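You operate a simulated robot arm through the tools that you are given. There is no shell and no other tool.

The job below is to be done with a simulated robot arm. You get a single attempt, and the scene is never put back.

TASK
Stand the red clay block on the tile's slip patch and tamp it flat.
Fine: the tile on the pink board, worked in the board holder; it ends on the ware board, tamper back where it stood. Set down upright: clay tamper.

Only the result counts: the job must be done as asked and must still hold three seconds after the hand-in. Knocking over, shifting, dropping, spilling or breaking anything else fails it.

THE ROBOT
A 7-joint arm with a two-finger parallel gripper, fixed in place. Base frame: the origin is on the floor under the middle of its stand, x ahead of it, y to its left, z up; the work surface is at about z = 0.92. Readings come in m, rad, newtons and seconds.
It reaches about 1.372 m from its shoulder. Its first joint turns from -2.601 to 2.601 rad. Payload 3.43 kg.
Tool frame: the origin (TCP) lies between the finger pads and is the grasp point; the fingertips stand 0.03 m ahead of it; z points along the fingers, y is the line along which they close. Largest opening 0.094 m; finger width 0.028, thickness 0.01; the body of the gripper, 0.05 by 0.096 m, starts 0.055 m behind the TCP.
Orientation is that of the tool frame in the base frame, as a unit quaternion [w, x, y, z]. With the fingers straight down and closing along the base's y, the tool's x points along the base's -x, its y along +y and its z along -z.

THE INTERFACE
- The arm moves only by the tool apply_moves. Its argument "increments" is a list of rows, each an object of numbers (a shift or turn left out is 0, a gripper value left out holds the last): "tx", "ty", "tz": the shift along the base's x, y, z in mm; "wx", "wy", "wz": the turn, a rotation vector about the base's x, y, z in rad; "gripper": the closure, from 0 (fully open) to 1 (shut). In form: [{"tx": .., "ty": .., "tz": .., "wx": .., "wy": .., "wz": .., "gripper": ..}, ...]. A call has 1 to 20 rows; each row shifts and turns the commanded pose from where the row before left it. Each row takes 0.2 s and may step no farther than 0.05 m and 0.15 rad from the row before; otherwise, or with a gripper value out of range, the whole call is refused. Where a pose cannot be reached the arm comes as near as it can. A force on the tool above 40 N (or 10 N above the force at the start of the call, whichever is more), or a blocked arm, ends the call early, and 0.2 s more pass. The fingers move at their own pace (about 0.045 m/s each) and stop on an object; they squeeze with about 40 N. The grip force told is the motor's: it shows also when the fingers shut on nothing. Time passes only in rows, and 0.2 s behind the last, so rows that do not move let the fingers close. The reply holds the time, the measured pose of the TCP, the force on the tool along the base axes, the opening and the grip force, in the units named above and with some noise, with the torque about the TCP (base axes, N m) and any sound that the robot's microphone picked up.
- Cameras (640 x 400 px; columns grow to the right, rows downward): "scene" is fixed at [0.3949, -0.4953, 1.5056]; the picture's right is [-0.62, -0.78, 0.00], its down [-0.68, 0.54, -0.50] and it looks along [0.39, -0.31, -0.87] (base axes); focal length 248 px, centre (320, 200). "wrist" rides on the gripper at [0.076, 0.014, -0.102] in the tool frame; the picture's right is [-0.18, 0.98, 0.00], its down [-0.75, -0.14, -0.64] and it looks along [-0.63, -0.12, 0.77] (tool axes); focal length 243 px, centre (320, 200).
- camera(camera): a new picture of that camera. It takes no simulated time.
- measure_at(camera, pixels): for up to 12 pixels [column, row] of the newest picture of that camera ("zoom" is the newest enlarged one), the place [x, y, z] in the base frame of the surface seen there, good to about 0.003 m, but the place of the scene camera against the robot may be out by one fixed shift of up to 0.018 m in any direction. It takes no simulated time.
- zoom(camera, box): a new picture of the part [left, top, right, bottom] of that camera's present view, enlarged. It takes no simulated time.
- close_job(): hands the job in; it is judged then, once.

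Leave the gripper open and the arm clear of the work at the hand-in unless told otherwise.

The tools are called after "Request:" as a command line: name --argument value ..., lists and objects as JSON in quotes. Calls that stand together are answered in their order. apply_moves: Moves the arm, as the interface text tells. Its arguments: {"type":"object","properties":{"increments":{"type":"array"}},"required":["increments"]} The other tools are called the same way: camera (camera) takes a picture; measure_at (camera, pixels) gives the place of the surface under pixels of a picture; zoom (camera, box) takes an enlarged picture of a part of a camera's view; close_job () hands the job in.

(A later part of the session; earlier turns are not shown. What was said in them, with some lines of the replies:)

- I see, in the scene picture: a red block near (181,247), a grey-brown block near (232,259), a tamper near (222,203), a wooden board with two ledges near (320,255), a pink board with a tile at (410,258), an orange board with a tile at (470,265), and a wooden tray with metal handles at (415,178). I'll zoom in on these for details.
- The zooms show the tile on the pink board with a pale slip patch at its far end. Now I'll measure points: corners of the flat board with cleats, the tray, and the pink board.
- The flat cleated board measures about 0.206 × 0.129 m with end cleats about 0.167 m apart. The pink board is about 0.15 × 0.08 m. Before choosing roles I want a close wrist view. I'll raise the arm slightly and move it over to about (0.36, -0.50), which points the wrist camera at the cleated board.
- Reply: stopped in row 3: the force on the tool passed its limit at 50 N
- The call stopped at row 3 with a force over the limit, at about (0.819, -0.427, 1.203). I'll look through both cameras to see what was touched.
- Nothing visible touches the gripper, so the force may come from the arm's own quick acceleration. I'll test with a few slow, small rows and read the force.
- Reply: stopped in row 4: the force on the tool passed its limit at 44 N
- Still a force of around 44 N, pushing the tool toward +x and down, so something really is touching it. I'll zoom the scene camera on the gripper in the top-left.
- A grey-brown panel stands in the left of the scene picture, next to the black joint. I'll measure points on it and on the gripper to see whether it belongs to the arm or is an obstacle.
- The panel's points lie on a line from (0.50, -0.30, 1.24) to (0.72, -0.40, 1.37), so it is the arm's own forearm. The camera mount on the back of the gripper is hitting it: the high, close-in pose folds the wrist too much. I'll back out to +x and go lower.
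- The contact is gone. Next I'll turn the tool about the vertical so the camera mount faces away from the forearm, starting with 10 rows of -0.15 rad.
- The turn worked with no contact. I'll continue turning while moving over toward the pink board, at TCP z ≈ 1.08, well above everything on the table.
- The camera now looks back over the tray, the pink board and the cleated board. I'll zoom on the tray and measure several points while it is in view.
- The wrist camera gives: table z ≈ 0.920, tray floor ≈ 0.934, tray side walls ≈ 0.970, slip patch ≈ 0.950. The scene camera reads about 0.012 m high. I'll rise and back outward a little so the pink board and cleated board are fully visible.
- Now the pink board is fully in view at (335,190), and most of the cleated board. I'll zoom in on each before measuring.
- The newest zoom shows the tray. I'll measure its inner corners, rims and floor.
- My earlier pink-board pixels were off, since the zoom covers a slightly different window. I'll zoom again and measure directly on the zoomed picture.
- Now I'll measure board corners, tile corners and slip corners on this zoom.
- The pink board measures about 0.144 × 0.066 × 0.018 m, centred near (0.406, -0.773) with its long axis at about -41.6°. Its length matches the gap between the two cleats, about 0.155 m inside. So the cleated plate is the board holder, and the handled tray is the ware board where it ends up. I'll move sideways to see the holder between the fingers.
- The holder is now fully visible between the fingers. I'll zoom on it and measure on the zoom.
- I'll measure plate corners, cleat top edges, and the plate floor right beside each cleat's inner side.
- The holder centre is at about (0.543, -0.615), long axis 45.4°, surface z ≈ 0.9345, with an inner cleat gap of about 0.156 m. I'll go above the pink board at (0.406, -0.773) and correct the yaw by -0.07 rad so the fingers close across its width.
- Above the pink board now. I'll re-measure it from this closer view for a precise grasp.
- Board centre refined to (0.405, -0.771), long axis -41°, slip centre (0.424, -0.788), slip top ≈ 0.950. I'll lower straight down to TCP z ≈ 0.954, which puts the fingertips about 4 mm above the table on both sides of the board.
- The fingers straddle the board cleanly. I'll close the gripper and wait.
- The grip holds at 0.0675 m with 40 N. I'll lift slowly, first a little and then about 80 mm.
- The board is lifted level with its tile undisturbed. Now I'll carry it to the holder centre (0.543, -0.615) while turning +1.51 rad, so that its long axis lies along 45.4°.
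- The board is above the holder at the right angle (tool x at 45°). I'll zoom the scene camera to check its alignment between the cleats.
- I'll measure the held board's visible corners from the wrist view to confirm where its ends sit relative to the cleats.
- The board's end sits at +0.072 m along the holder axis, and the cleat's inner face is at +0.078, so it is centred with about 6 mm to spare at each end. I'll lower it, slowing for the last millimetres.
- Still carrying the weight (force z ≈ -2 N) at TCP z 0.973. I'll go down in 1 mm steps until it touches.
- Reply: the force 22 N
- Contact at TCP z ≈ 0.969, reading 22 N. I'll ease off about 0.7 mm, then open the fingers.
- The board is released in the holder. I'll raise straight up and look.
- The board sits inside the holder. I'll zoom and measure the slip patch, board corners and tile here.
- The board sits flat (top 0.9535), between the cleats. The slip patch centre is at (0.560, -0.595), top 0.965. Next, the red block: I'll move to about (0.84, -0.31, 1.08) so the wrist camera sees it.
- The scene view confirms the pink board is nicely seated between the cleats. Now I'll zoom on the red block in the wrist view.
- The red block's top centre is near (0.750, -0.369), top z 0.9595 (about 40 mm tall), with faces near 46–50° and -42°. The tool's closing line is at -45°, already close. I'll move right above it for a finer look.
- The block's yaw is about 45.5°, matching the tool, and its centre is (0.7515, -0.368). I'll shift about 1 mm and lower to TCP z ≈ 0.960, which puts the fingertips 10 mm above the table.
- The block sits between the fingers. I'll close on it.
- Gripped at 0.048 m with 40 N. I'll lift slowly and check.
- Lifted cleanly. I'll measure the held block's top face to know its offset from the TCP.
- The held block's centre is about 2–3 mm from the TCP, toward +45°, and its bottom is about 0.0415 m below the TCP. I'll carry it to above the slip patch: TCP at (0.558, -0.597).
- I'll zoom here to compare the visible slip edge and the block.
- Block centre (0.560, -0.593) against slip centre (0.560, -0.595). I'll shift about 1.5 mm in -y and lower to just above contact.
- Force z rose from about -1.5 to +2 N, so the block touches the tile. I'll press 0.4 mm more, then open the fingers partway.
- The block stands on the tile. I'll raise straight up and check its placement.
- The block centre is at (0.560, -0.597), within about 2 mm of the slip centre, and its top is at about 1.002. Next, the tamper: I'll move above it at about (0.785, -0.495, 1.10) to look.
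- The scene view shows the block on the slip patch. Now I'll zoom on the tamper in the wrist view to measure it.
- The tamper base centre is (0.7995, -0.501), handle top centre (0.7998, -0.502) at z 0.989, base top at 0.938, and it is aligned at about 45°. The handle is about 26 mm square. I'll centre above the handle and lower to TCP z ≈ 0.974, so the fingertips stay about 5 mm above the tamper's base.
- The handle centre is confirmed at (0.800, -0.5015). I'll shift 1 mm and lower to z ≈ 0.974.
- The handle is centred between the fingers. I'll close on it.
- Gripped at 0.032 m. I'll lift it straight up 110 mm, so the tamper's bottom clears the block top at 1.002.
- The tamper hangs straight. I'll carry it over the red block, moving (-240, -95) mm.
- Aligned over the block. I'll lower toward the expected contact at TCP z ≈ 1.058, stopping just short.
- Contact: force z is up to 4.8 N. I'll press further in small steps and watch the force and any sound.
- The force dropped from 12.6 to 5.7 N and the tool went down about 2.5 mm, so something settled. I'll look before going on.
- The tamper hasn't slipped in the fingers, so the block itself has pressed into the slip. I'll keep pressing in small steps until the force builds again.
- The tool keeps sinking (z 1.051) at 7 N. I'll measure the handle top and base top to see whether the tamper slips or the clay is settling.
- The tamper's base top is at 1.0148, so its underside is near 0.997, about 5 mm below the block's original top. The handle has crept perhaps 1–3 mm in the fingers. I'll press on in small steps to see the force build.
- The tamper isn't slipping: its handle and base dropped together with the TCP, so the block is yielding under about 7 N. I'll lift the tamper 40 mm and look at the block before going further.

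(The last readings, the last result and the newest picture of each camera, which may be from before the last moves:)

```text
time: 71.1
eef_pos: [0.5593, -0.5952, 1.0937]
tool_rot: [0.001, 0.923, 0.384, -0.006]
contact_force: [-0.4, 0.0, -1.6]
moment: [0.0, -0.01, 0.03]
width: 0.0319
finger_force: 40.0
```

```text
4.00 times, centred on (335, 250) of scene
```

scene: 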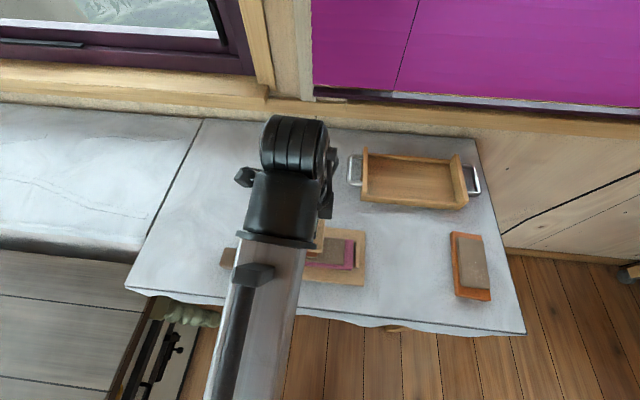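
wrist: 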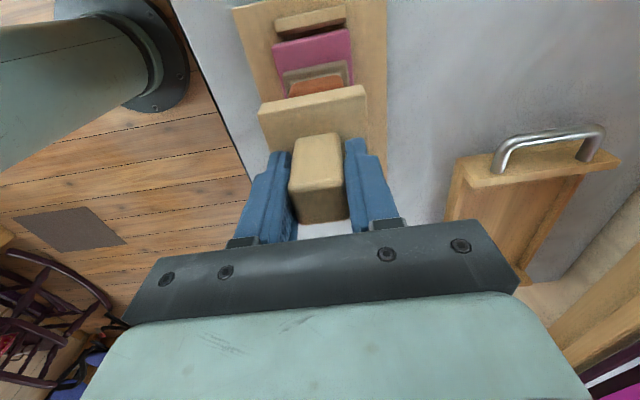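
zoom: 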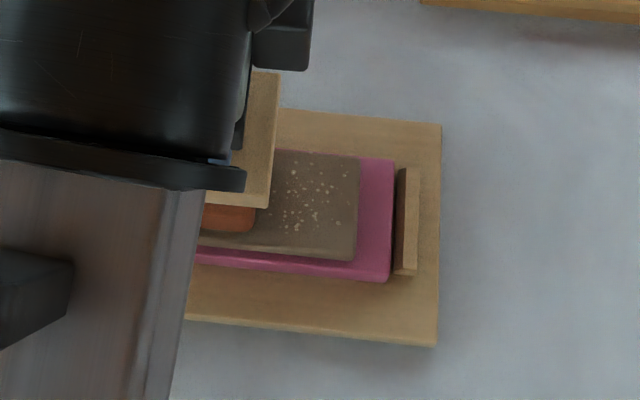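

I want an unobstructed look at the block. I'll shift the tamper about 65 mm toward 225° and up slightly, so the block shows above it in the wrist picture.

Request:
apply_moves --increments '[{"tx": -10, "ty": -10, "tz": 6}, {"tx": -18, "ty": -18, "tz": 8}, {"tx": -18, "ty": -18, "tz": 6}, {}]'

Request:
camera --camera "wrist"

Request:
zoom --camera "wrist" --box '[240, 0, 400, 140]'

```text
time: 72.1
eef_pos: [0.5154, -0.6417, 1.1115]
tool_rot: [0.001, 0.923, 0.385, -0.007]
contact_force: [0.0, -0.2, -0.6]
moment: [0.02, 0.0, 0.02]
width: 0.0318
finger_force: 39.7
```

```text
taken
```

wrist: 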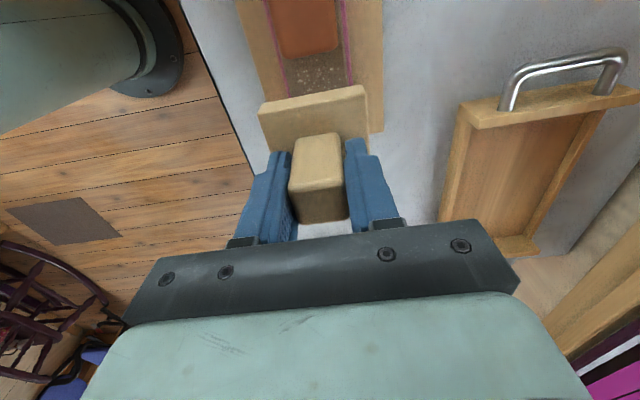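

```text
2.86 times, centred on (320, 70) of wrist
```

zoom: 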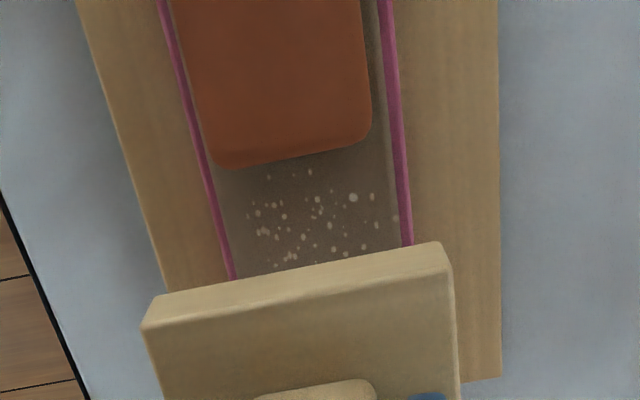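

Request:
measure_at --camera "zoom" --pixels '[[225, 155], [360, 135], [370, 100], [205, 110], [290, 80], [185, 30], [365, 30], [270, 20], [300, 145], [290, 220], [368, 60], [195, 70]]'

```text
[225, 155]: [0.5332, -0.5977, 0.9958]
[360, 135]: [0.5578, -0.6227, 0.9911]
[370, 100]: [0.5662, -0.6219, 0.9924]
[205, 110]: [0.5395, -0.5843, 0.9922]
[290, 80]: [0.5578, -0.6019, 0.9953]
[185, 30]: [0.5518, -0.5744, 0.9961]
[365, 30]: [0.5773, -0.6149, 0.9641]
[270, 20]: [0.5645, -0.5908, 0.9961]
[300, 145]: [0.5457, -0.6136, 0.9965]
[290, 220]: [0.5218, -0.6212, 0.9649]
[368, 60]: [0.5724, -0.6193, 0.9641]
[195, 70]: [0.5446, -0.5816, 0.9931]
```

The block's top is now at about 0.9955, down from 1.002: the clay yields plastically and is being tamped. I'll go back over it and continue pressing until it bottoms out with a clear force rise.

Request:
apply_moves --increments '[{"tx": 18, "ty": 18, "tz": -3}, {"tx": 18, "ty": 18, "tz": -8}, {"tx": 10, "ty": 10, "tz": -9}, {"tz": -14}, {"tz": -12}, {"tz": -10}, {"tz": -4}, {}]'

```text
time: 73.9
eef_pos: [0.5603, -0.597, 1.0523]
tool_rot: [0.002, 0.923, 0.384, -0.006]
contact_force: [0.1, 0.1, -1.1]
moment: [0.01, -0.01, 0.02]
width: 0.0316
finger_force: 39.9
```

Request:
apply_moves --increments '[{"tz": -1}, {"tz": -1}, {"tz": -1}, {}]'

```text
time: 74.9
eef_pos: [0.5603, -0.5969, 1.0499]
tool_rot: [0.001, 0.923, 0.384, -0.007]
contact_force: [-0.6, -1.0, 1.9]
moment: [-0.1, -0.02, -0.01]
width: 0.0318
finger_force: 39.8
```

Contact again at TCP z ≈ 1.050. I'll keep pressing with steps of about 1 mm, reading the force between.

Request:
apply_moves --increments '[{"tz": -1}, {"tz": -1}, {}]'

Request:
apply_moves --increments '[{"tz": -1}, {"tz": -1}, {}]'

```text
time: 75.7
eef_pos: [0.5605, -0.5967, 1.0467]
tool_rot: [0.001, 0.923, 0.384, -0.006]
contact_force: [-0.5, 0.6, 11.2]
moment: [0.0, 0.06, -0.01]
width: 0.0317
finger_force: 39.7
```

```text
time: 76.5
eef_pos: [0.5608, -0.5974, 1.045]
tool_rot: [0.002, 0.923, 0.384, -0.006]
contact_force: [1.6, -0.5, 3.6]
moment: [-0.02, -0.16, -0.01]
width: 0.032
finger_force: 39.9
```

Request:
apply_moves --increments '[{"tz": -1}, {"tz": -1}, {}]'

Request:
apply_moves --increments '[{"tz": -1}, {"tz": -1}, {}]'

```text
time: 77.3
eef_pos: [0.5612, -0.5975, 1.0428]
tool_rot: [0.002, 0.923, 0.384, -0.006]
contact_force: [-0.5, -1.6, 6.7]
moment: [-0.13, 0.02, -0.02]
width: 0.0318
finger_force: 40.1
```

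```text
time: 78.1
eef_pos: [0.5597, -0.5968, 1.0405]
tool_rot: [0.001, 0.923, 0.384, -0.007]
contact_force: [1.2, 0.3, 5.2]
moment: [-0.03, -0.14, -0.01]
width: 0.0317
finger_force: 40.0
```

It keeps yielding at 5–7 N. I'll check whether that's the clay or the tamper sliding in the fingers.

Request:
camera --camera "wrist"

Request:
measure_at --camera "wrist" --pixels '[[320, 200], [310, 205], [335, 195], [330, 205], [270, 125], [300, 115], [355, 110], [285, 120], [320, 85], [312, 45], [345, 105], [280, 130]]'

Request:
zoom --camera "wrist" --box '[230, 0, 410, 230]'

```text
taken
```

wrist: 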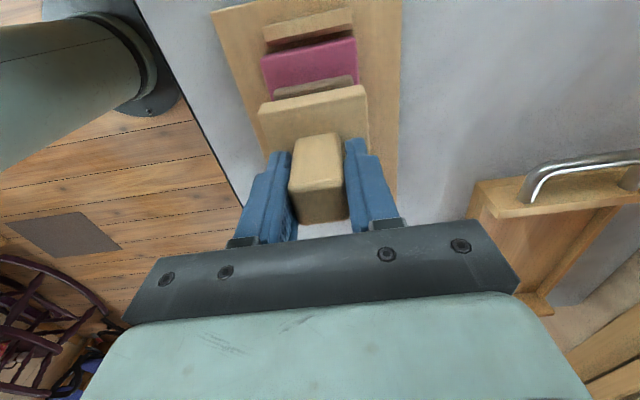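

```text
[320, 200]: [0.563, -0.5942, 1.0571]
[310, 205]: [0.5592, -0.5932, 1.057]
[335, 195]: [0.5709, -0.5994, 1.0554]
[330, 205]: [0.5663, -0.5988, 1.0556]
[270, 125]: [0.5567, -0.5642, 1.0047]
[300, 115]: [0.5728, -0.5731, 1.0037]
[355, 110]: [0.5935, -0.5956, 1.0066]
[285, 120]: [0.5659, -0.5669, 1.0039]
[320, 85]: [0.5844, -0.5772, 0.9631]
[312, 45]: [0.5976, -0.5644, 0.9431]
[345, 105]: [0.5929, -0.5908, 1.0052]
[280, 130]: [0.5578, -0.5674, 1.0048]
```

```text
1.74 times, centred on (320, 115) of wrist
```

zoom: 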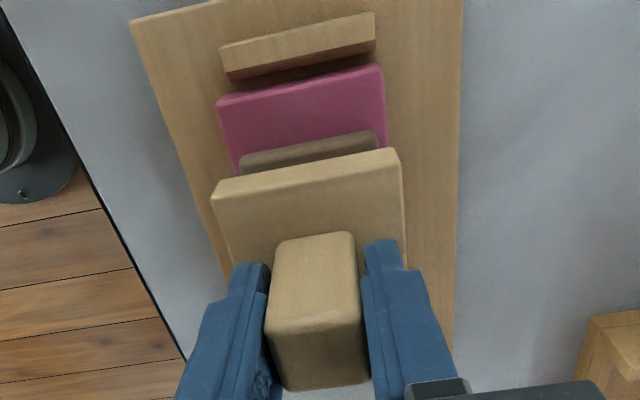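

The underside is now near 0.9865, so the block is about 22 mm tall and it really is the clay flattening. I'll lift and look again at its shape.

Request:
apply_moves --increments '[{"tz": 3}, {"tz": 10}, {"tz": 20}, {"tx": -12, "ty": -12, "tz": 18}, {"tx": -20, "ty": -20, "tz": 12}, {"tx": -20, "ty": -20, "tz": 8}, {"tx": -8, "ty": -8}, {}]'

Request:
camera --camera "wrist"

Request:
zoom --camera "wrist" --box '[240, 0, 400, 100]'

Request:
camera --camera "scene"

```text
time: 79.9
eef_pos: [0.5017, -0.6577, 1.1125]
tool_rot: [0.002, 0.923, 0.385, -0.006]
contact_force: [0.3, -0.6, -1.3]
moment: [-0.02, 0.01, -0.01]
width: 0.032
finger_force: 39.5
```

```text
taken
```

wrist: 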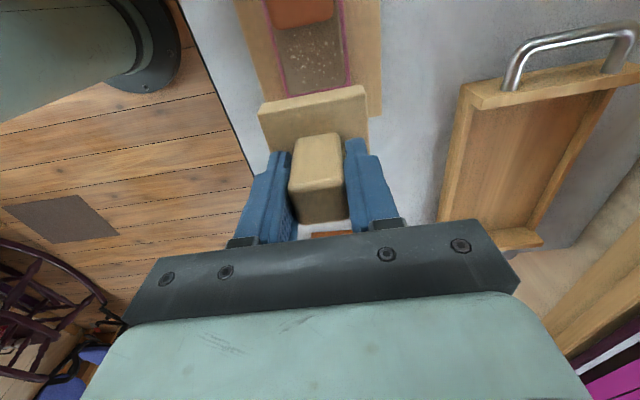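

```text
4.00 times, centred on (320, 50) of wrist
```

zoom: 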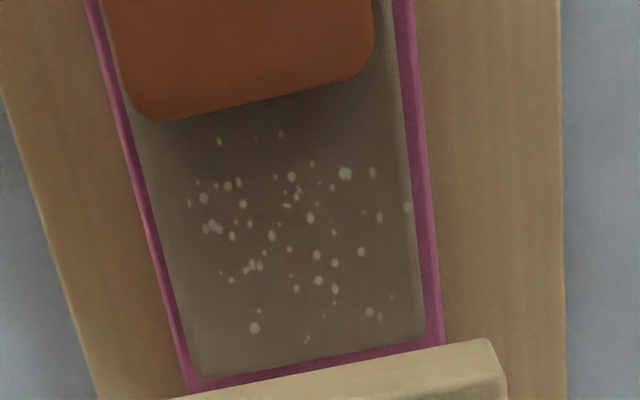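

```text
taken
```

scene: 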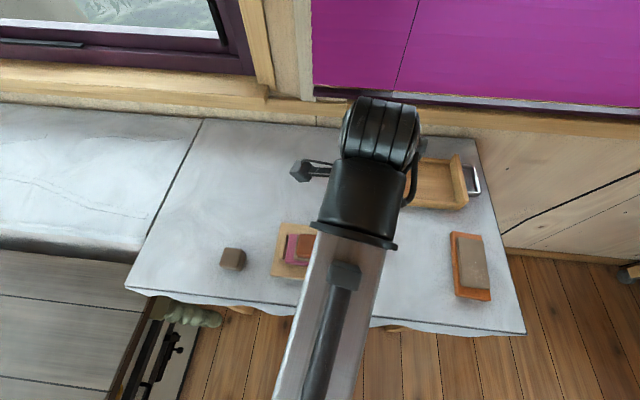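

Request:
measure_at --camera "wrist" --pixels '[[275, 20], [285, 25], [300, 20], [325, 15], [330, 8], [305, 8], [280, 5], [332, 2], [268, 3], [310, 24], [295, 28], [310, 60]]'

Request:
zoom --camera "scene" --box '[260, 210, 340, 290]'

```text
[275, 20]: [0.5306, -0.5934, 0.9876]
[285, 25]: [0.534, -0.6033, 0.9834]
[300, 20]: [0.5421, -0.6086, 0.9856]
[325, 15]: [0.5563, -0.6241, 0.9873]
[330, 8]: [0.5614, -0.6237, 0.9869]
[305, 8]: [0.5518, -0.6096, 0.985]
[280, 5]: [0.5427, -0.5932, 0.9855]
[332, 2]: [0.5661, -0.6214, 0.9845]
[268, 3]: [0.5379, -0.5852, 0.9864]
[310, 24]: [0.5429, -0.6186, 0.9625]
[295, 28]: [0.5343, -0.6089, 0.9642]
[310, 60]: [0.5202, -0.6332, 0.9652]
```

```text
5.00 times, centred on (300, 250) of scene
```

zoom: 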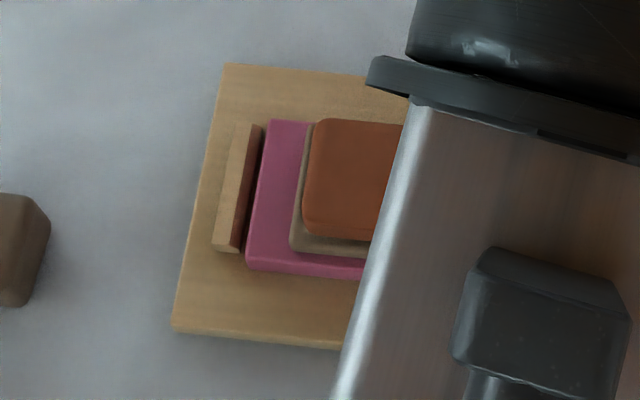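

The block's top is now at about 0.986 (roughly 21 mm tall), level and still centred on the patch. It isn't resisting firmly yet, so I'll return over it and continue pressing until it bottoms out.

Request:
apply_moves --increments '[{"tx": 15, "ty": 15, "tz": -2}, {"tx": 20, "ty": 20, "tz": -5}, {"tx": 17, "ty": 17, "tz": -8}, {"tx": 7, "ty": 7, "tz": -14}, {"tz": -16}, {"tz": -14}, {"tz": -7}, {"tz": -3}, {}]'

```text
time: 81.9
eef_pos: [0.5596, -0.5973, 1.0422]
tool_rot: [0.001, 0.923, 0.384, -0.005]
contact_force: [-0.2, -0.4, -1.8]
moment: [0.0, 0.0, 0.03]
width: 0.0318
finger_force: 40.2
```

Request:
apply_moves --increments '[{"tz": -1}, {"tz": -1}, {"tz": -1}, {}]'

Request:
apply_moves --increments '[{"tz": -1}, {"tz": -1}, {}]'

Request:
apply_moves --increments '[{"tz": -1}, {"tz": -1}, {}]'

```text
time: 82.9
eef_pos: [0.5591, -0.5984, 1.0411]
tool_rot: [0.001, 0.924, 0.384, -0.006]
contact_force: [0.6, 1.8, 7.2]
moment: [-0.02, -0.09, -0.03]
width: 0.032
finger_force: 40.2
```

```text
time: 83.7
eef_pos: [0.5587, -0.5969, 1.0371]
tool_rot: [0.001, 0.923, 0.384, -0.006]
contact_force: [-0.5, 0.1, 4.9]
moment: [-0.11, -0.02, -0.01]
width: 0.0318
finger_force: 39.8
```

```text
time: 84.5
eef_pos: [0.5598, -0.5985, 1.0363]
tool_rot: [0.001, 0.923, 0.384, -0.007]
contact_force: [-0.8, -0.2, 4.3]
moment: [-0.09, 0.0, -0.04]
width: 0.0318
finger_force: 39.8
```

Still yielding at about 5 N. I'll go on in small steps.

Request:
apply_moves --increments '[{"tz": -1}, {"tz": -1}, {"tz": -1}, {}]'

Request:
apply_moves --increments '[{"tz": -1}, {"tz": -1}, {"tz": -1}, {}]'

```text
time: 85.5
eef_pos: [0.5589, -0.5976, 1.0328]
tool_rot: [0.001, 0.923, 0.385, -0.005]
contact_force: [1.9, 0.1, 5.5]
moment: [-0.01, -0.13, -0.01]
width: 0.032
finger_force: 40.4
```

```text
time: 86.5
eef_pos: [0.5584, -0.5977, 1.0324]
tool_rot: [0.003, 0.924, 0.384, -0.005]
contact_force: [2.4, 3.0, 33.2]
moment: [0.19, -0.13, -0.01]
width: 0.0318
finger_force: 40.2
```

The force jumped to 33 N while z stayed at 1.032: the block has bottomed out firmly. I'll hold briefly, then lift off.

Request:
apply_moves --increments '[{}, {}, {}]'

Request:
apply_moves --increments '[{"tz": 2}, {"tz": 4}, {"tz": 8}, {"tz": 14}, {"tz": 16}, {"tz": 10}, {"tz": 6}, {}]'

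Request:
camera --camera "wrist"

```text
time: 87.3
eef_pos: [0.5585, -0.5977, 1.0305]
tool_rot: [0.003, 0.923, 0.385, -0.005]
contact_force: [3.0, 1.2, 36.0]
moment: [-0.06, 0.01, 0.04]
width: 0.032
finger_force: 40.8
```

```text
time: 89.1
eef_pos: [0.5589, -0.5979, 1.0898]
tool_rot: [0.002, 0.923, 0.384, -0.007]
contact_force: [-0.4, 0.0, -1.3]
moment: [0.01, 0.0, 0.0]
width: 0.0319
finger_force: 40.1
```

```text
taken
```

wrist: 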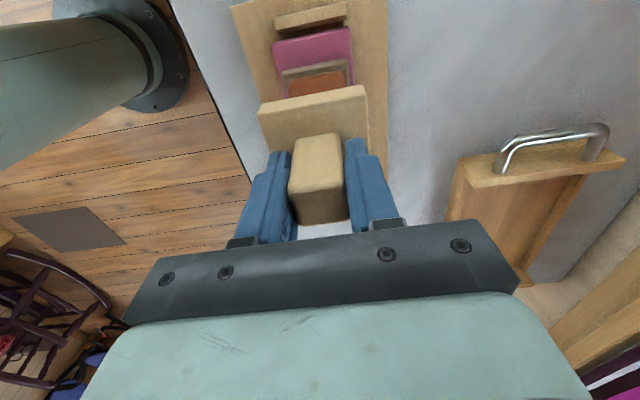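

The tamper came away cleanly. I'll check its position in the grip and measure the block.

Request:
measure_at --camera "wrist" --pixels '[[320, 200], [310, 205], [335, 195], [270, 125], [300, 115], [355, 110], [345, 105], [318, 85], [305, 88], [335, 80], [300, 72], [258, 107]]'

Request:
zoom --camera "wrist" --box '[240, 0, 400, 230]'

```text
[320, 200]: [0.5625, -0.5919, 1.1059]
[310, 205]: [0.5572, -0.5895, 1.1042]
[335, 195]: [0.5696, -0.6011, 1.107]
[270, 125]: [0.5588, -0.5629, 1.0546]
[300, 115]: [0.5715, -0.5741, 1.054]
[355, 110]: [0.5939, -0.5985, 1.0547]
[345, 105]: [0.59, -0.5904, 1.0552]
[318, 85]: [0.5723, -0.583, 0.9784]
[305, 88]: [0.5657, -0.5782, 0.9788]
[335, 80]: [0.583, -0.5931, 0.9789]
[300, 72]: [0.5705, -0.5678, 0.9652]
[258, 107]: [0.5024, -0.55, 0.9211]
```

```text
1.74 times, centred on (320, 115) of wrist
```

zoom: 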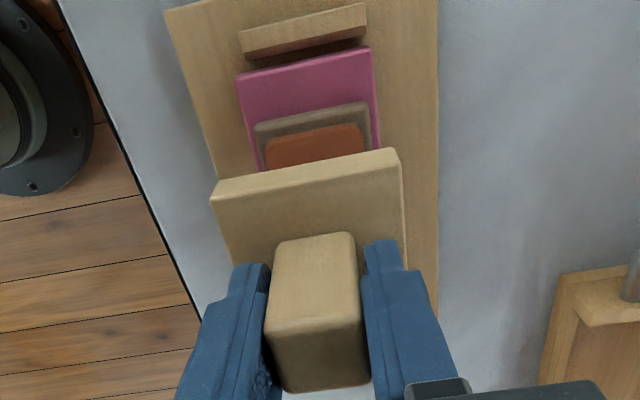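

The block top is at 0.9785 (about 14 mm thick), level. The tamper is still upright in the grip, its base 2–3 mm higher than at pickup. Now I'll return it with the exact reverse of my commanded shifts: (+242, +96) mm.

Request:
apply_moves --increments '[{"tx": 8, "ty": 3}, {"tx": 18, "ty": 7}, {"tx": 26, "ty": 10.5}, {"tx": 30, "ty": 12}, {"tx": 32, "ty": 12.5}, {"tx": 32, "ty": 12.5}, {"tx": 32, "ty": 12.5}, {"tx": 28, "ty": 11}, {"tx": 20, "ty": 8}, {"tx": 12, "ty": 5}, {"tx": 4, "ty": 2}, {}, {}]'

Request:
camera --camera "scene"

Request:
zoom --camera "scene" --box '[255, 215, 385, 295]'

```text
time: 91.9
eef_pos: [0.7991, -0.5007, 1.0901]
tool_rot: [0.001, 0.923, 0.384, -0.007]
contact_force: [-0.2, -0.6, -0.6]
moment: [0.0, -0.02, -0.01]
width: 0.0317
finger_force: 39.7
```

```text
taken
```

scene: 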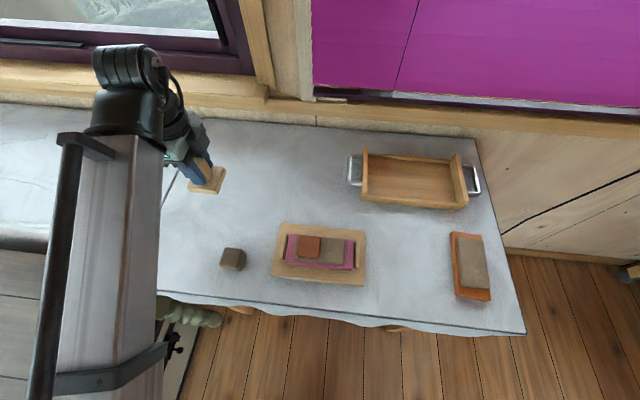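

```text
4.92 times, centred on (320, 255) of scene
```

zoom: 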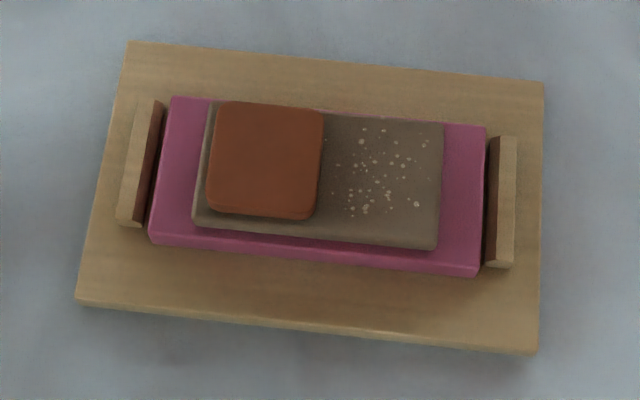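

The block is flattened neatly on the slip patch. Now I'll lower the tamper onto its original spot, slowing near the table.

Request:
apply_moves --increments '[{"tz": -12}, {"tz": -22}, {"tz": -25}, {"tz": -22}, {"tz": -16}, {"tz": -9}, {"tz": -5}, {"tz": -2}, {}]'

```text
time: 93.9
eef_pos: [0.801, -0.5038, 0.9775]
tool_rot: [0.002, 0.923, 0.384, -0.006]
contact_force: [0.7, 1.0, -1.7]
moment: [-0.01, 0.0, -0.01]
width: 0.0317
finger_force: 40.0
```

Request:
apply_moves --increments '[{"tz": -1.2}, {"tz": -1}, {}]'

Request:
apply_moves --increments '[{"tz": -0.8}, {"tz": -0.5}, {}]'

```text
time: 94.7
eef_pos: [0.8018, -0.5013, 0.9754]
tool_rot: [0.002, 0.923, 0.384, -0.006]
contact_force: [-0.4, 0.1, 0.2]
moment: [-0.08, 0.01, -0.02]
width: 0.0317
finger_force: 39.6
```

```text
time: 95.5
eef_pos: [0.8012, -0.5018, 0.9753]
tool_rot: [0.002, 0.923, 0.385, -0.005]
contact_force: [0.8, -5.2, 10.8]
moment: [-0.38, 0.25, 0.06]
width: 0.0319
finger_force: 39.3
```

The tamper is on the table (10.8 N). I'll ease 0.6 mm, then open the fingers.

Request:
apply_moves --increments '[{"tz": 0.6}, {"gripper": 0.62}, {"gripper": 0.5}, {"gripper": 0.3}, {"gripper": 0.1}, {"gripper": 0.0}, {}, {}]'

Request:
camera --camera "wrist"

```text
time: 97.3
eef_pos: [0.8004, -0.5019, 0.9748]
tool_rot: [0.001, 0.923, 0.385, -0.005]
contact_force: [-0.5, -0.5, 0.1]
moment: [0.01, 0.0, 0.01]
width: 0.094
finger_force: 0.1
```

```text
taken
```

wrist: 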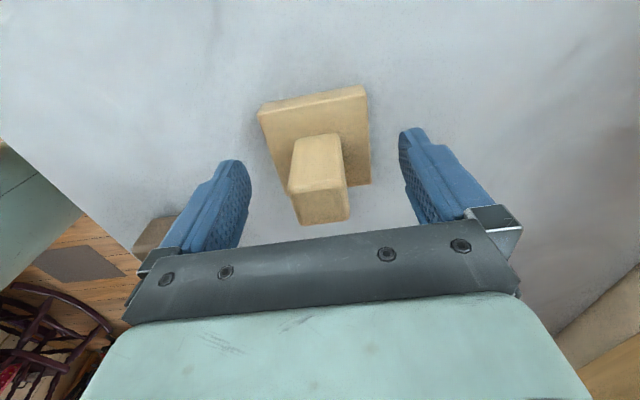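

The tamper stands upright, looking just as before pickup. I'll raise to z ≈ 1.10 and re-measure it against its first readings.

Request:
apply_moves --increments '[{"tz": 10}, {"tz": 25}, {"tz": 30}, {"tz": 30}, {"tz": 25}, {"tx": -15, "ty": 7, "tz": 5}, {}]'

Request:
camera --camera "wrist"

Request:
zoom --camera "wrist" --box '[280, 30, 390, 130]'

```text
time: 98.9
eef_pos: [0.7857, -0.4945, 1.0994]
tool_rot: [0.002, 0.923, 0.385, -0.006]
contact_force: [0.6, -1.2, 0.2]
moment: [0.02, 0.02, 0.01]
width: 0.094
finger_force: 0.1
```

```text
taken
```

wrist: 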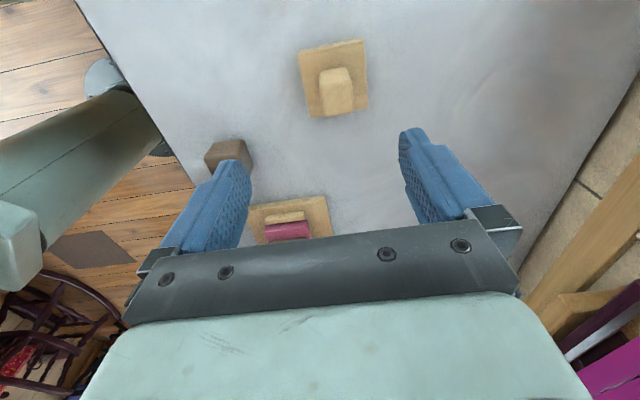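

```text
4.00 times, centred on (335, 80) of wrist
```

zoom: 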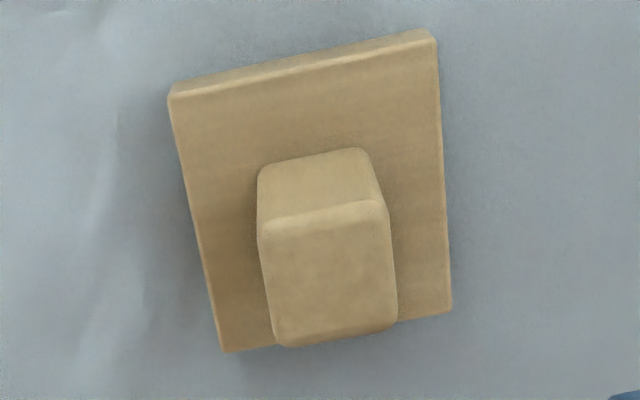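

The tamper is back within about 1–2 mm of its original spot, upright. Now I'll return over the holder at (0.543, -0.614) to pick up the pink board.

Request:
apply_moves --increments '[{"tx": -9, "ty": -4.5}, {"tx": -20, "ty": -10}, {"tx": -28, "ty": -14}, {"tx": -32, "ty": -16}, {"tx": -32, "ty": -16}, {"tx": -32, "ty": -16}, {"tx": -32, "ty": -15}, {"tx": -27, "ty": -13, "tz": -5}, {"tx": -18, "ty": -9, "tz": -10}, {"tx": -9, "ty": -4, "tz": -10}, {"tx": -4, "ty": -2}, {}]'

Request:
camera --camera "wrist"

Request:
zoom --camera "wrist" --box '[220, 0, 400, 200]'

```text
time: 101.5
eef_pos: [0.5448, -0.6148, 1.0737]
tool_rot: [0.002, 0.923, 0.384, -0.006]
contact_force: [-0.2, 1.1, 0.2]
moment: [0.01, 0.01, -0.01]
width: 0.0939
finger_force: 0.1
```

```text
taken
```

wrist: 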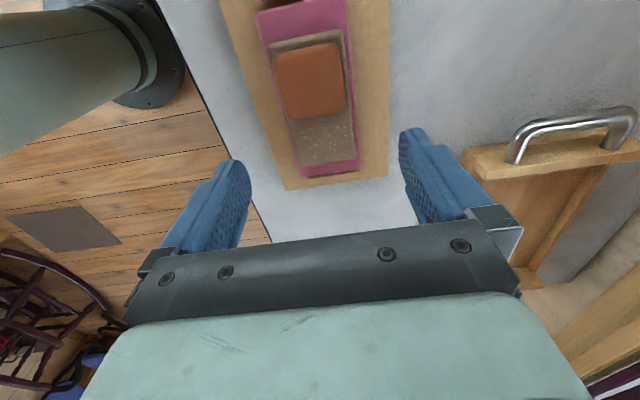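

```text
2.00 times, centred on (310, 100) of wrist
```

zoom: 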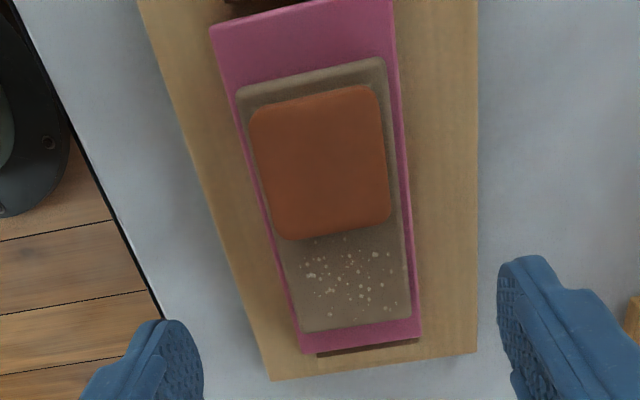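

Request:
measure_at --camera "zoom" --pixels '[[213, 36], [392, 5], [417, 332], [307, 350], [255, 112], [378, 95], [387, 215], [285, 235], [320, 160], [242, 95], [382, 65], [300, 60]]'

```text
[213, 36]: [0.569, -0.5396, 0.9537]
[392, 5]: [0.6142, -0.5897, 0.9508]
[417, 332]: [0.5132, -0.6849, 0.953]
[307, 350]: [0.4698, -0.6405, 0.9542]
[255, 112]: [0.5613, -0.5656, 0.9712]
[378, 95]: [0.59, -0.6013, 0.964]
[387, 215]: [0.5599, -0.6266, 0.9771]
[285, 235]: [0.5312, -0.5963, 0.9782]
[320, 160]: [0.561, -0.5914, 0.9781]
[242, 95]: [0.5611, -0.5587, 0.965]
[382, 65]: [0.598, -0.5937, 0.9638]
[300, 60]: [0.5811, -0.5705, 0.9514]
```

The board hasn't moved (centre ≈ (0.542, -0.614)) and the flattened block is centred on the patch. I'll lower to TCP z ≈ 0.970, the fingertips staying above the holder surface at 0.9345.

Request:
apply_moves --increments '[{"tx": -2, "ty": 0.5, "tz": -15}, {"tz": -25}, {"tz": -25}, {"tz": -18}, {"tz": -11}, {"tz": -6}, {"tz": -3}, {}]'

Request:
camera --camera "wrist"

```text
time: 103.3
eef_pos: [0.5404, -0.614, 0.9713]
tool_rot: [0.001, 0.923, 0.384, -0.006]
contact_force: [0.3, 0.1, -0.8]
moment: [-0.03, 0.03, -0.03]
width: 0.0938
finger_force: 0.1
```

```text
taken
```

wrist: 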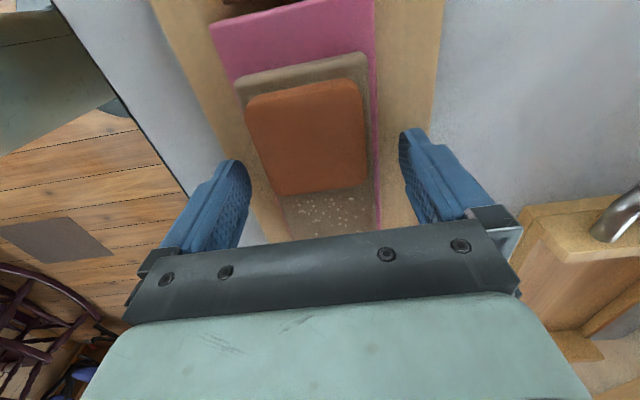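

The fingers straddle the board. I'll lower 1.5 mm more and close.

Request:
apply_moves --increments '[{"tz": -1.5}, {"gripper": 0.2}, {"gripper": 0.3}, {"gripper": 0.5}, {"gripper": 0.7}, {}, {}]'

Request:
apply_moves --increments '[{"tz": 3}, {"tz": 5}, {"tz": 9}, {"tz": 14}, {"tz": 16}, {"tz": 16}, {"tz": 12}, {"tz": 5}, {}]'

Request:
camera --camera "wrist"

```text
time: 104.9
eef_pos: [0.5406, -0.6137, 0.97]
tool_rot: [0.002, 0.923, 0.384, -0.006]
contact_force: [0.4, -2.4, 0.1]
moment: [-0.16, -0.14, -0.04]
width: 0.0673
finger_force: 40.2
```

```text
time: 106.9
eef_pos: [0.5421, -0.6138, 1.0507]
tool_rot: [0.001, 0.923, 0.385, -0.007]
contact_force: [0.5, -0.6, -3.5]
moment: [-0.01, -0.01, 0.0]
width: 0.0673
finger_force: 40.0
```

```text
taken
```

wrist: 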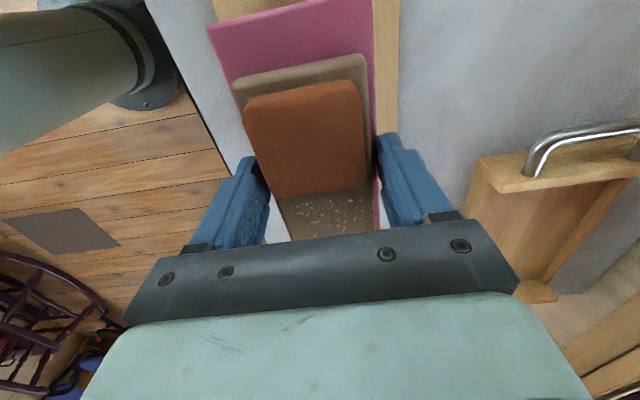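

Lifted level, block and tile undisturbed. The tray's inner centre is about (0.551, -0.934), long axis ≈ 44.5°, so no turn is needed. I'll carry the board there at this height (board bottom ≈ 1.015, tray walls 0.970).

Request:
apply_moves --increments '[{"ty": -6}, {"ty": -14, "tx": 1}, {"ty": -22, "tx": 1}, {"ty": -28, "tx": 1}, {"ty": -32, "tx": 1}, {"ty": -34, "tx": 1}, {"ty": -34, "tx": 1}, {"ty": -34, "tx": 1}, {"ty": -34, "tx": 1}, {"ty": -30, "tx": 1}, {"ty": -24}, {"ty": -16}, {"ty": -9}, {"ty": -3}, {}, {}]'

Request:
camera --camera "wrist"

Request:
camera --camera "scene"

```text
time: 110.3
eef_pos: [0.5488, -0.9356, 1.0496]
tool_rot: [0.001, 0.923, 0.384, -0.006]
contact_force: [-0.4, -0.3, -4.1]
moment: [-0.02, 0.02, 0.0]
width: 0.0672
finger_force: 40.3
```

```text
taken
```

wrist: 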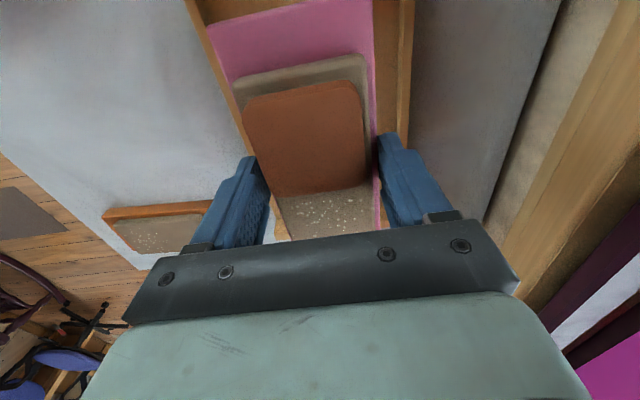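

```text
taken
```

scene: 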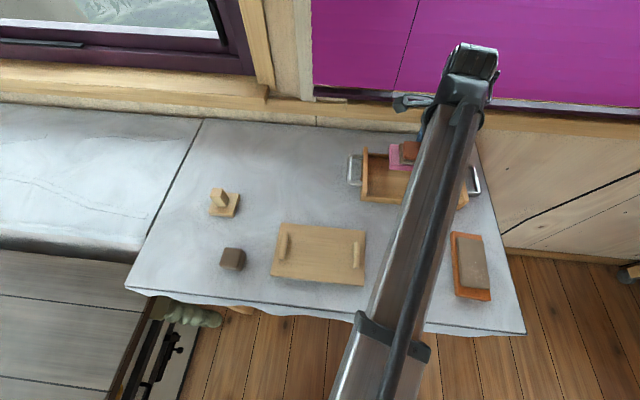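

The board is above the tray. I'll zoom the wrist view and measure the board end against the tray's inner edges.

Request:
zoom --camera "wrist" --box '[170, 0, 430, 160]'

```text
2.46 times, centred on (300, 80) of wrist
```

zoom: 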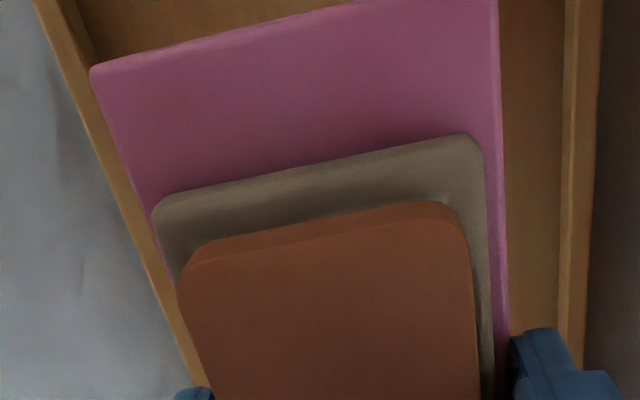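

Request:
measure_at --camera "zoom" --pixels '[[95, 78], [492, 8], [55, 30], [62, 60], [100, 130], [565, 100], [562, 200], [580, 100], [530, 100], [90, 40], [70, 40], [570, 50]]'

```text
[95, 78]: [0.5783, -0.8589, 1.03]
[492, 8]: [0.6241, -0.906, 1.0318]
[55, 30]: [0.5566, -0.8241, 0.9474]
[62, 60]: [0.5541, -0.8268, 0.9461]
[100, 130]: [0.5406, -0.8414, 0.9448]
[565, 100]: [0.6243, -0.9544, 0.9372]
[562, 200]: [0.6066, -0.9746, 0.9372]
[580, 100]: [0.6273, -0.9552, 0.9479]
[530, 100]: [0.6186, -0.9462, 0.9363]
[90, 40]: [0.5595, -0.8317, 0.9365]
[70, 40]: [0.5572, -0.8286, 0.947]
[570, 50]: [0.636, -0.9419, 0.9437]
```

The board is centred in the tray: about 43 mm of room at each end and 32 mm at each side. I'll lower it, slowing close to the floor.

Request:
apply_moves --increments '[{"tz": -6}, {"tz": -14}, {"tz": -18}, {"tz": -16}, {"tz": -11}, {"tz": -6}, {"tz": -3}, {}]'

```text
time: 112.1
eef_pos: [0.5499, -0.9342, 0.9754]
tool_rot: [0.002, 0.923, 0.384, -0.006]
contact_force: [0.8, 0.6, -3.9]
moment: [-0.03, 0.0, -0.03]
width: 0.0673
finger_force: 39.9
```

Request:
apply_moves --increments '[{"tz": -1.2}, {"tz": -1}, {"tz": -1}, {}]'

Request:
apply_moves --increments '[{"tz": -0.7}, {"tz": -0.6}, {}]'

```text
time: 113.1
eef_pos: [0.5503, -0.9346, 0.972]
tool_rot: [0.002, 0.924, 0.383, -0.005]
contact_force: [0.6, 0.1, -4.0]
moment: [-0.04, 0.05, -0.01]
width: 0.0677
finger_force: 40.3
```

```text
time: 113.9
eef_pos: [0.551, -0.9342, 0.972]
tool_rot: [0.001, 0.923, 0.384, -0.006]
contact_force: [-0.2, 0.5, -3.4]
moment: [-0.05, 0.03, 0.01]
width: 0.0676
finger_force: 39.5
```

Request:
apply_moves --increments '[{"tz": -0.7}, {"tz": -0.6}, {}]'

```text
time: 114.7
eef_pos: [0.5502, -0.9331, 0.9708]
tool_rot: [0.002, 0.923, 0.384, -0.006]
contact_force: [0.6, 0.2, -2.5]
moment: [-0.05, 0.02, 0.01]
width: 0.0674
finger_force: 39.8
```

Request:
apply_moves --increments '[{"tz": -0.6}, {"tz": -0.5}, {}]'

```text
time: 115.5
eef_pos: [0.5511, -0.9348, 0.9709]
tool_rot: [0.002, 0.923, 0.385, -0.006]
contact_force: [0.8, 0.4, 5.4]
moment: [0.28, -0.34, 0.01]
width: 0.0676
finger_force: 40.3
```

Contact (force z from -3 to +5 N). I'll go 0.3 mm further, then open the fingers partway to about 0.08 m, which stays clear of the tray's lips.

Request:
apply_moves --increments '[{"tz": -0.3}, {"gripper": 0.27}, {"gripper": 0.2}, {"gripper": 0.15}, {}, {}]'

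Request:
camera --camera "wrist"

```text
time: 116.9
eef_pos: [0.5489, -0.9343, 0.9697]
tool_rot: [0.002, 0.923, 0.385, -0.006]
contact_force: [-0.9, -0.2, 0.2]
moment: [0.01, 0.01, -0.02]
width: 0.0798
finger_force: 0.1
```

```text
taken
```

wrist: 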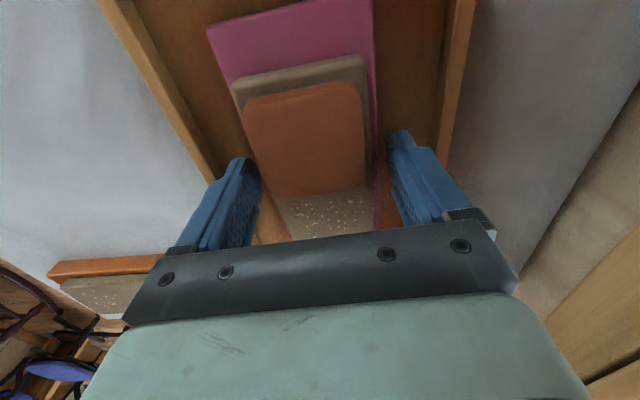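

The board is released in the tray with clearance on both sides. I'll raise straight up, then open fully and check.

Request:
apply_moves --increments '[{"tz": 6}, {"tz": 15}, {"tz": 25}, {"tz": 25}, {"tz": 20, "gripper": 0}, {"tz": 10}, {}]'

Request:
camera --camera "wrist"

Request:
zoom --camera "wrist" --box '[210, 0, 420, 190]'

```text
time: 118.5
eef_pos: [0.5497, -0.9351, 1.0698]
tool_rot: [0.002, 0.923, 0.384, -0.006]
contact_force: [0.0, -0.4, 0.4]
moment: [0.0, 0.01, -0.02]
width: 0.094
finger_force: 0.0
```

```text
taken
```

wrist: 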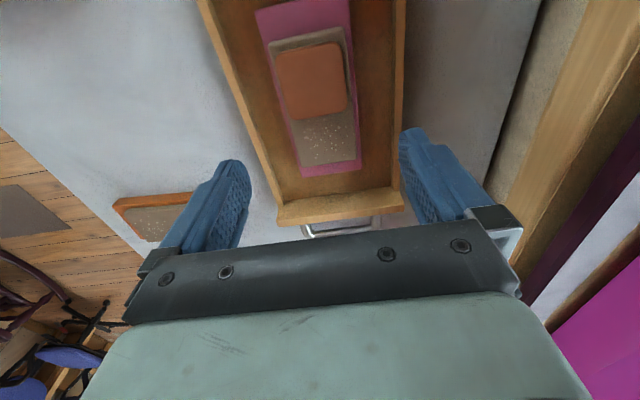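

```text
2.11 times, centred on (315, 95) of wrist
```

zoom: 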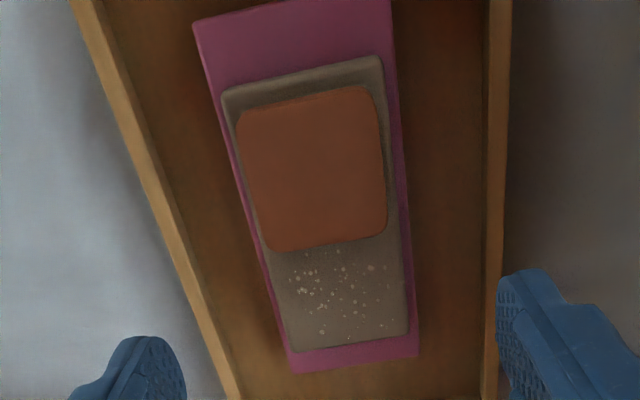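

The board lies flat inside the tray with the tile and flattened block in place. I'll move the arm up and away from the work and then check everything with the scene camera.

Request:
apply_moves --increments '[{"tz": 20}, {"tz": 25, "tx": 8, "ty": 10}, {"tz": 15, "tx": 20, "ty": 26}, {"tx": 27, "ty": 35}, {"tx": 29, "ty": 37}, {"tx": 29, "ty": 37}, {"tx": 29, "ty": 37}, {"tx": 29, "ty": 37}, {"tx": 29, "ty": 37}, {"tx": 29, "ty": 37}, {"tx": 27, "ty": 35}, {"tx": 25, "ty": 30}, {"tx": 15, "ty": 25}, {"tx": 8, "ty": 15}, {}]'

Request:
camera --camera "scene"

Request:
zoom --camera "scene" --box '[330, 130, 510, 310]'

Request:
zoom --camera "scene" --box '[190, 170, 390, 300]'

```text
time: 121.7
eef_pos: [0.8552, -0.535, 1.1287]
tool_rot: [0.002, 0.923, 0.384, -0.007]
contact_force: [-0.5, -0.2, -0.9]
moment: [0.04, -0.01, 0.01]
width: 0.0939
finger_force: 0.0
```

```text
taken
```

scene: 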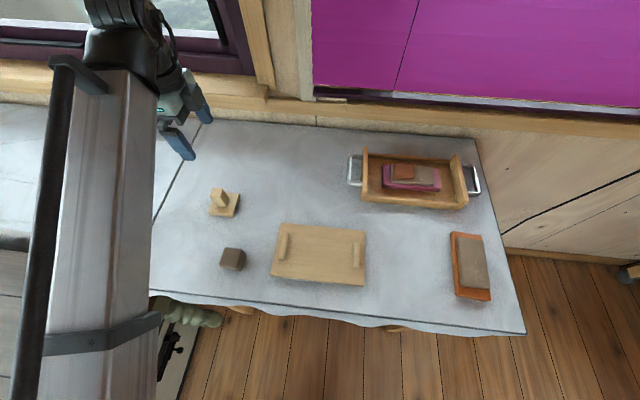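

```text
2.22 times, centred on (420, 220) of scene
```

zoom: 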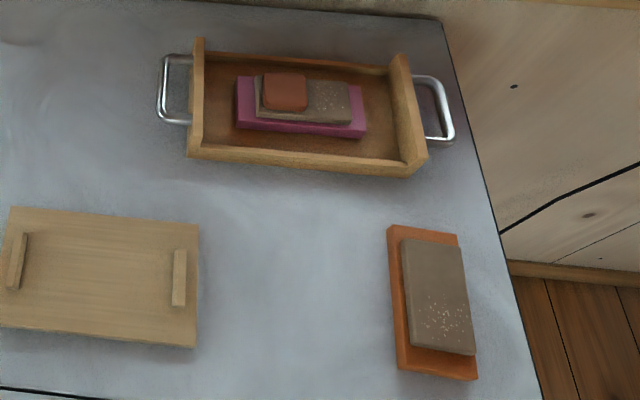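

```text
3.08 times, centred on (290, 235) of scene
```

zoom: 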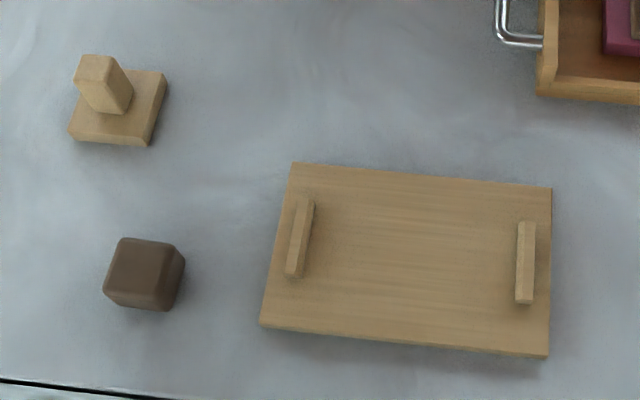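

Everything looks right: the pink board with its tile and flattened block lies in the tray, the tamper stands upright in its place, and the holder, grey block and orange board are undisturbed. I'll move the arm a bit further clear of the tamper and wait a moment.

Request:
apply_moves --increments '[{"tx": 10, "ty": 20, "tz": 10}, {"tx": 20, "ty": 35, "tz": 10}, {"tx": 15, "ty": 35, "tz": 5}, {"tx": 5, "ty": 15}, {}, {}, {}, {}]'

Request:
camera --camera "scene"

Request:
zoom --camera "scene" --box '[340, 135, 490, 225]'

```text
time: 123.5
eef_pos: [0.905, -0.4308, 1.156]
tool_rot: [0.001, 0.923, 0.384, -0.006]
contact_force: [1.3, 0.0, 1.1]
moment: [0.02, -0.03, 0.02]
width: 0.0943
finger_force: 0.1
```

```text
taken
```

scene: 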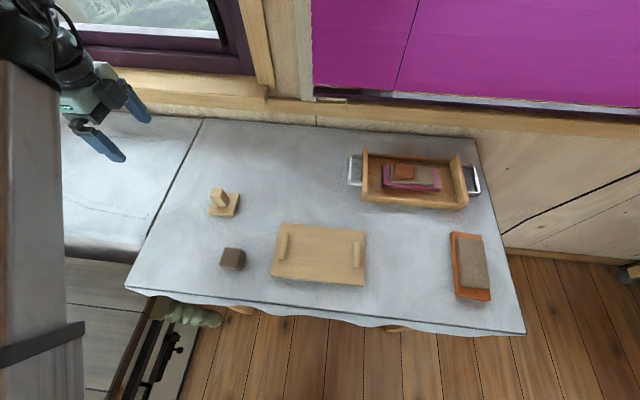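

```text
4.27 times, centred on (415, 180) of scene
```

zoom: 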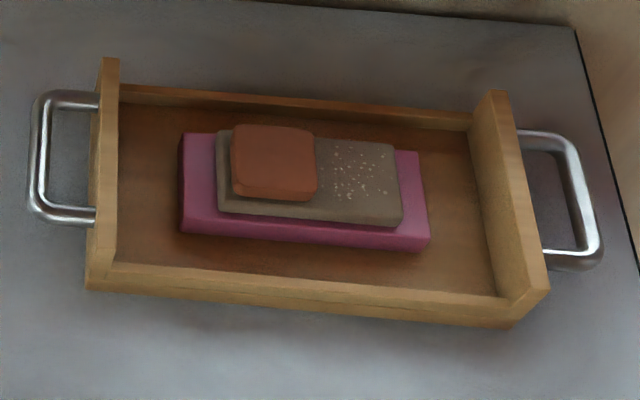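

The scene is stable: the board lies level in the ware tray, the red clay is flat on the slip patch, the tamper is upright at its place, and the gripper is open and clear. I'll hand the job in.

Request:
close_job

```text
The job is handed in.
```

I've handed the job in: the red clay block is tamped flat on the slip patch of the pink board's tile. I don't have the judging result.

- **Clay:** The block was pressed down from about 38 mm to 14 mm in the board holder, until it stopped giving at about 33 N. It ended within about 3 mm of the patch centre.
- **Tile:** The pink board, with its tile and the flattened block, now lies level in the tray with metal handles.
- **Tamper:** It stands upright within about 2 mm of where it stood.
- **Everything else:** The orange board, the grey block and the holder plate look undisturbed. The gripper is open and the arm is clear.

**Which object is which:** Nothing in the scene was labelled. I took the flat plate with two end strips as the board holder, because the gap between the strips (156 mm) fits the 144 mm board. I took the handled tray as the ware board. If those two are the other way round, the board was worked and left in the wrong places.

**Early contact:** Two early moves stopped when the gripper bumped the arm's own forearm; nothing on the table was touched.
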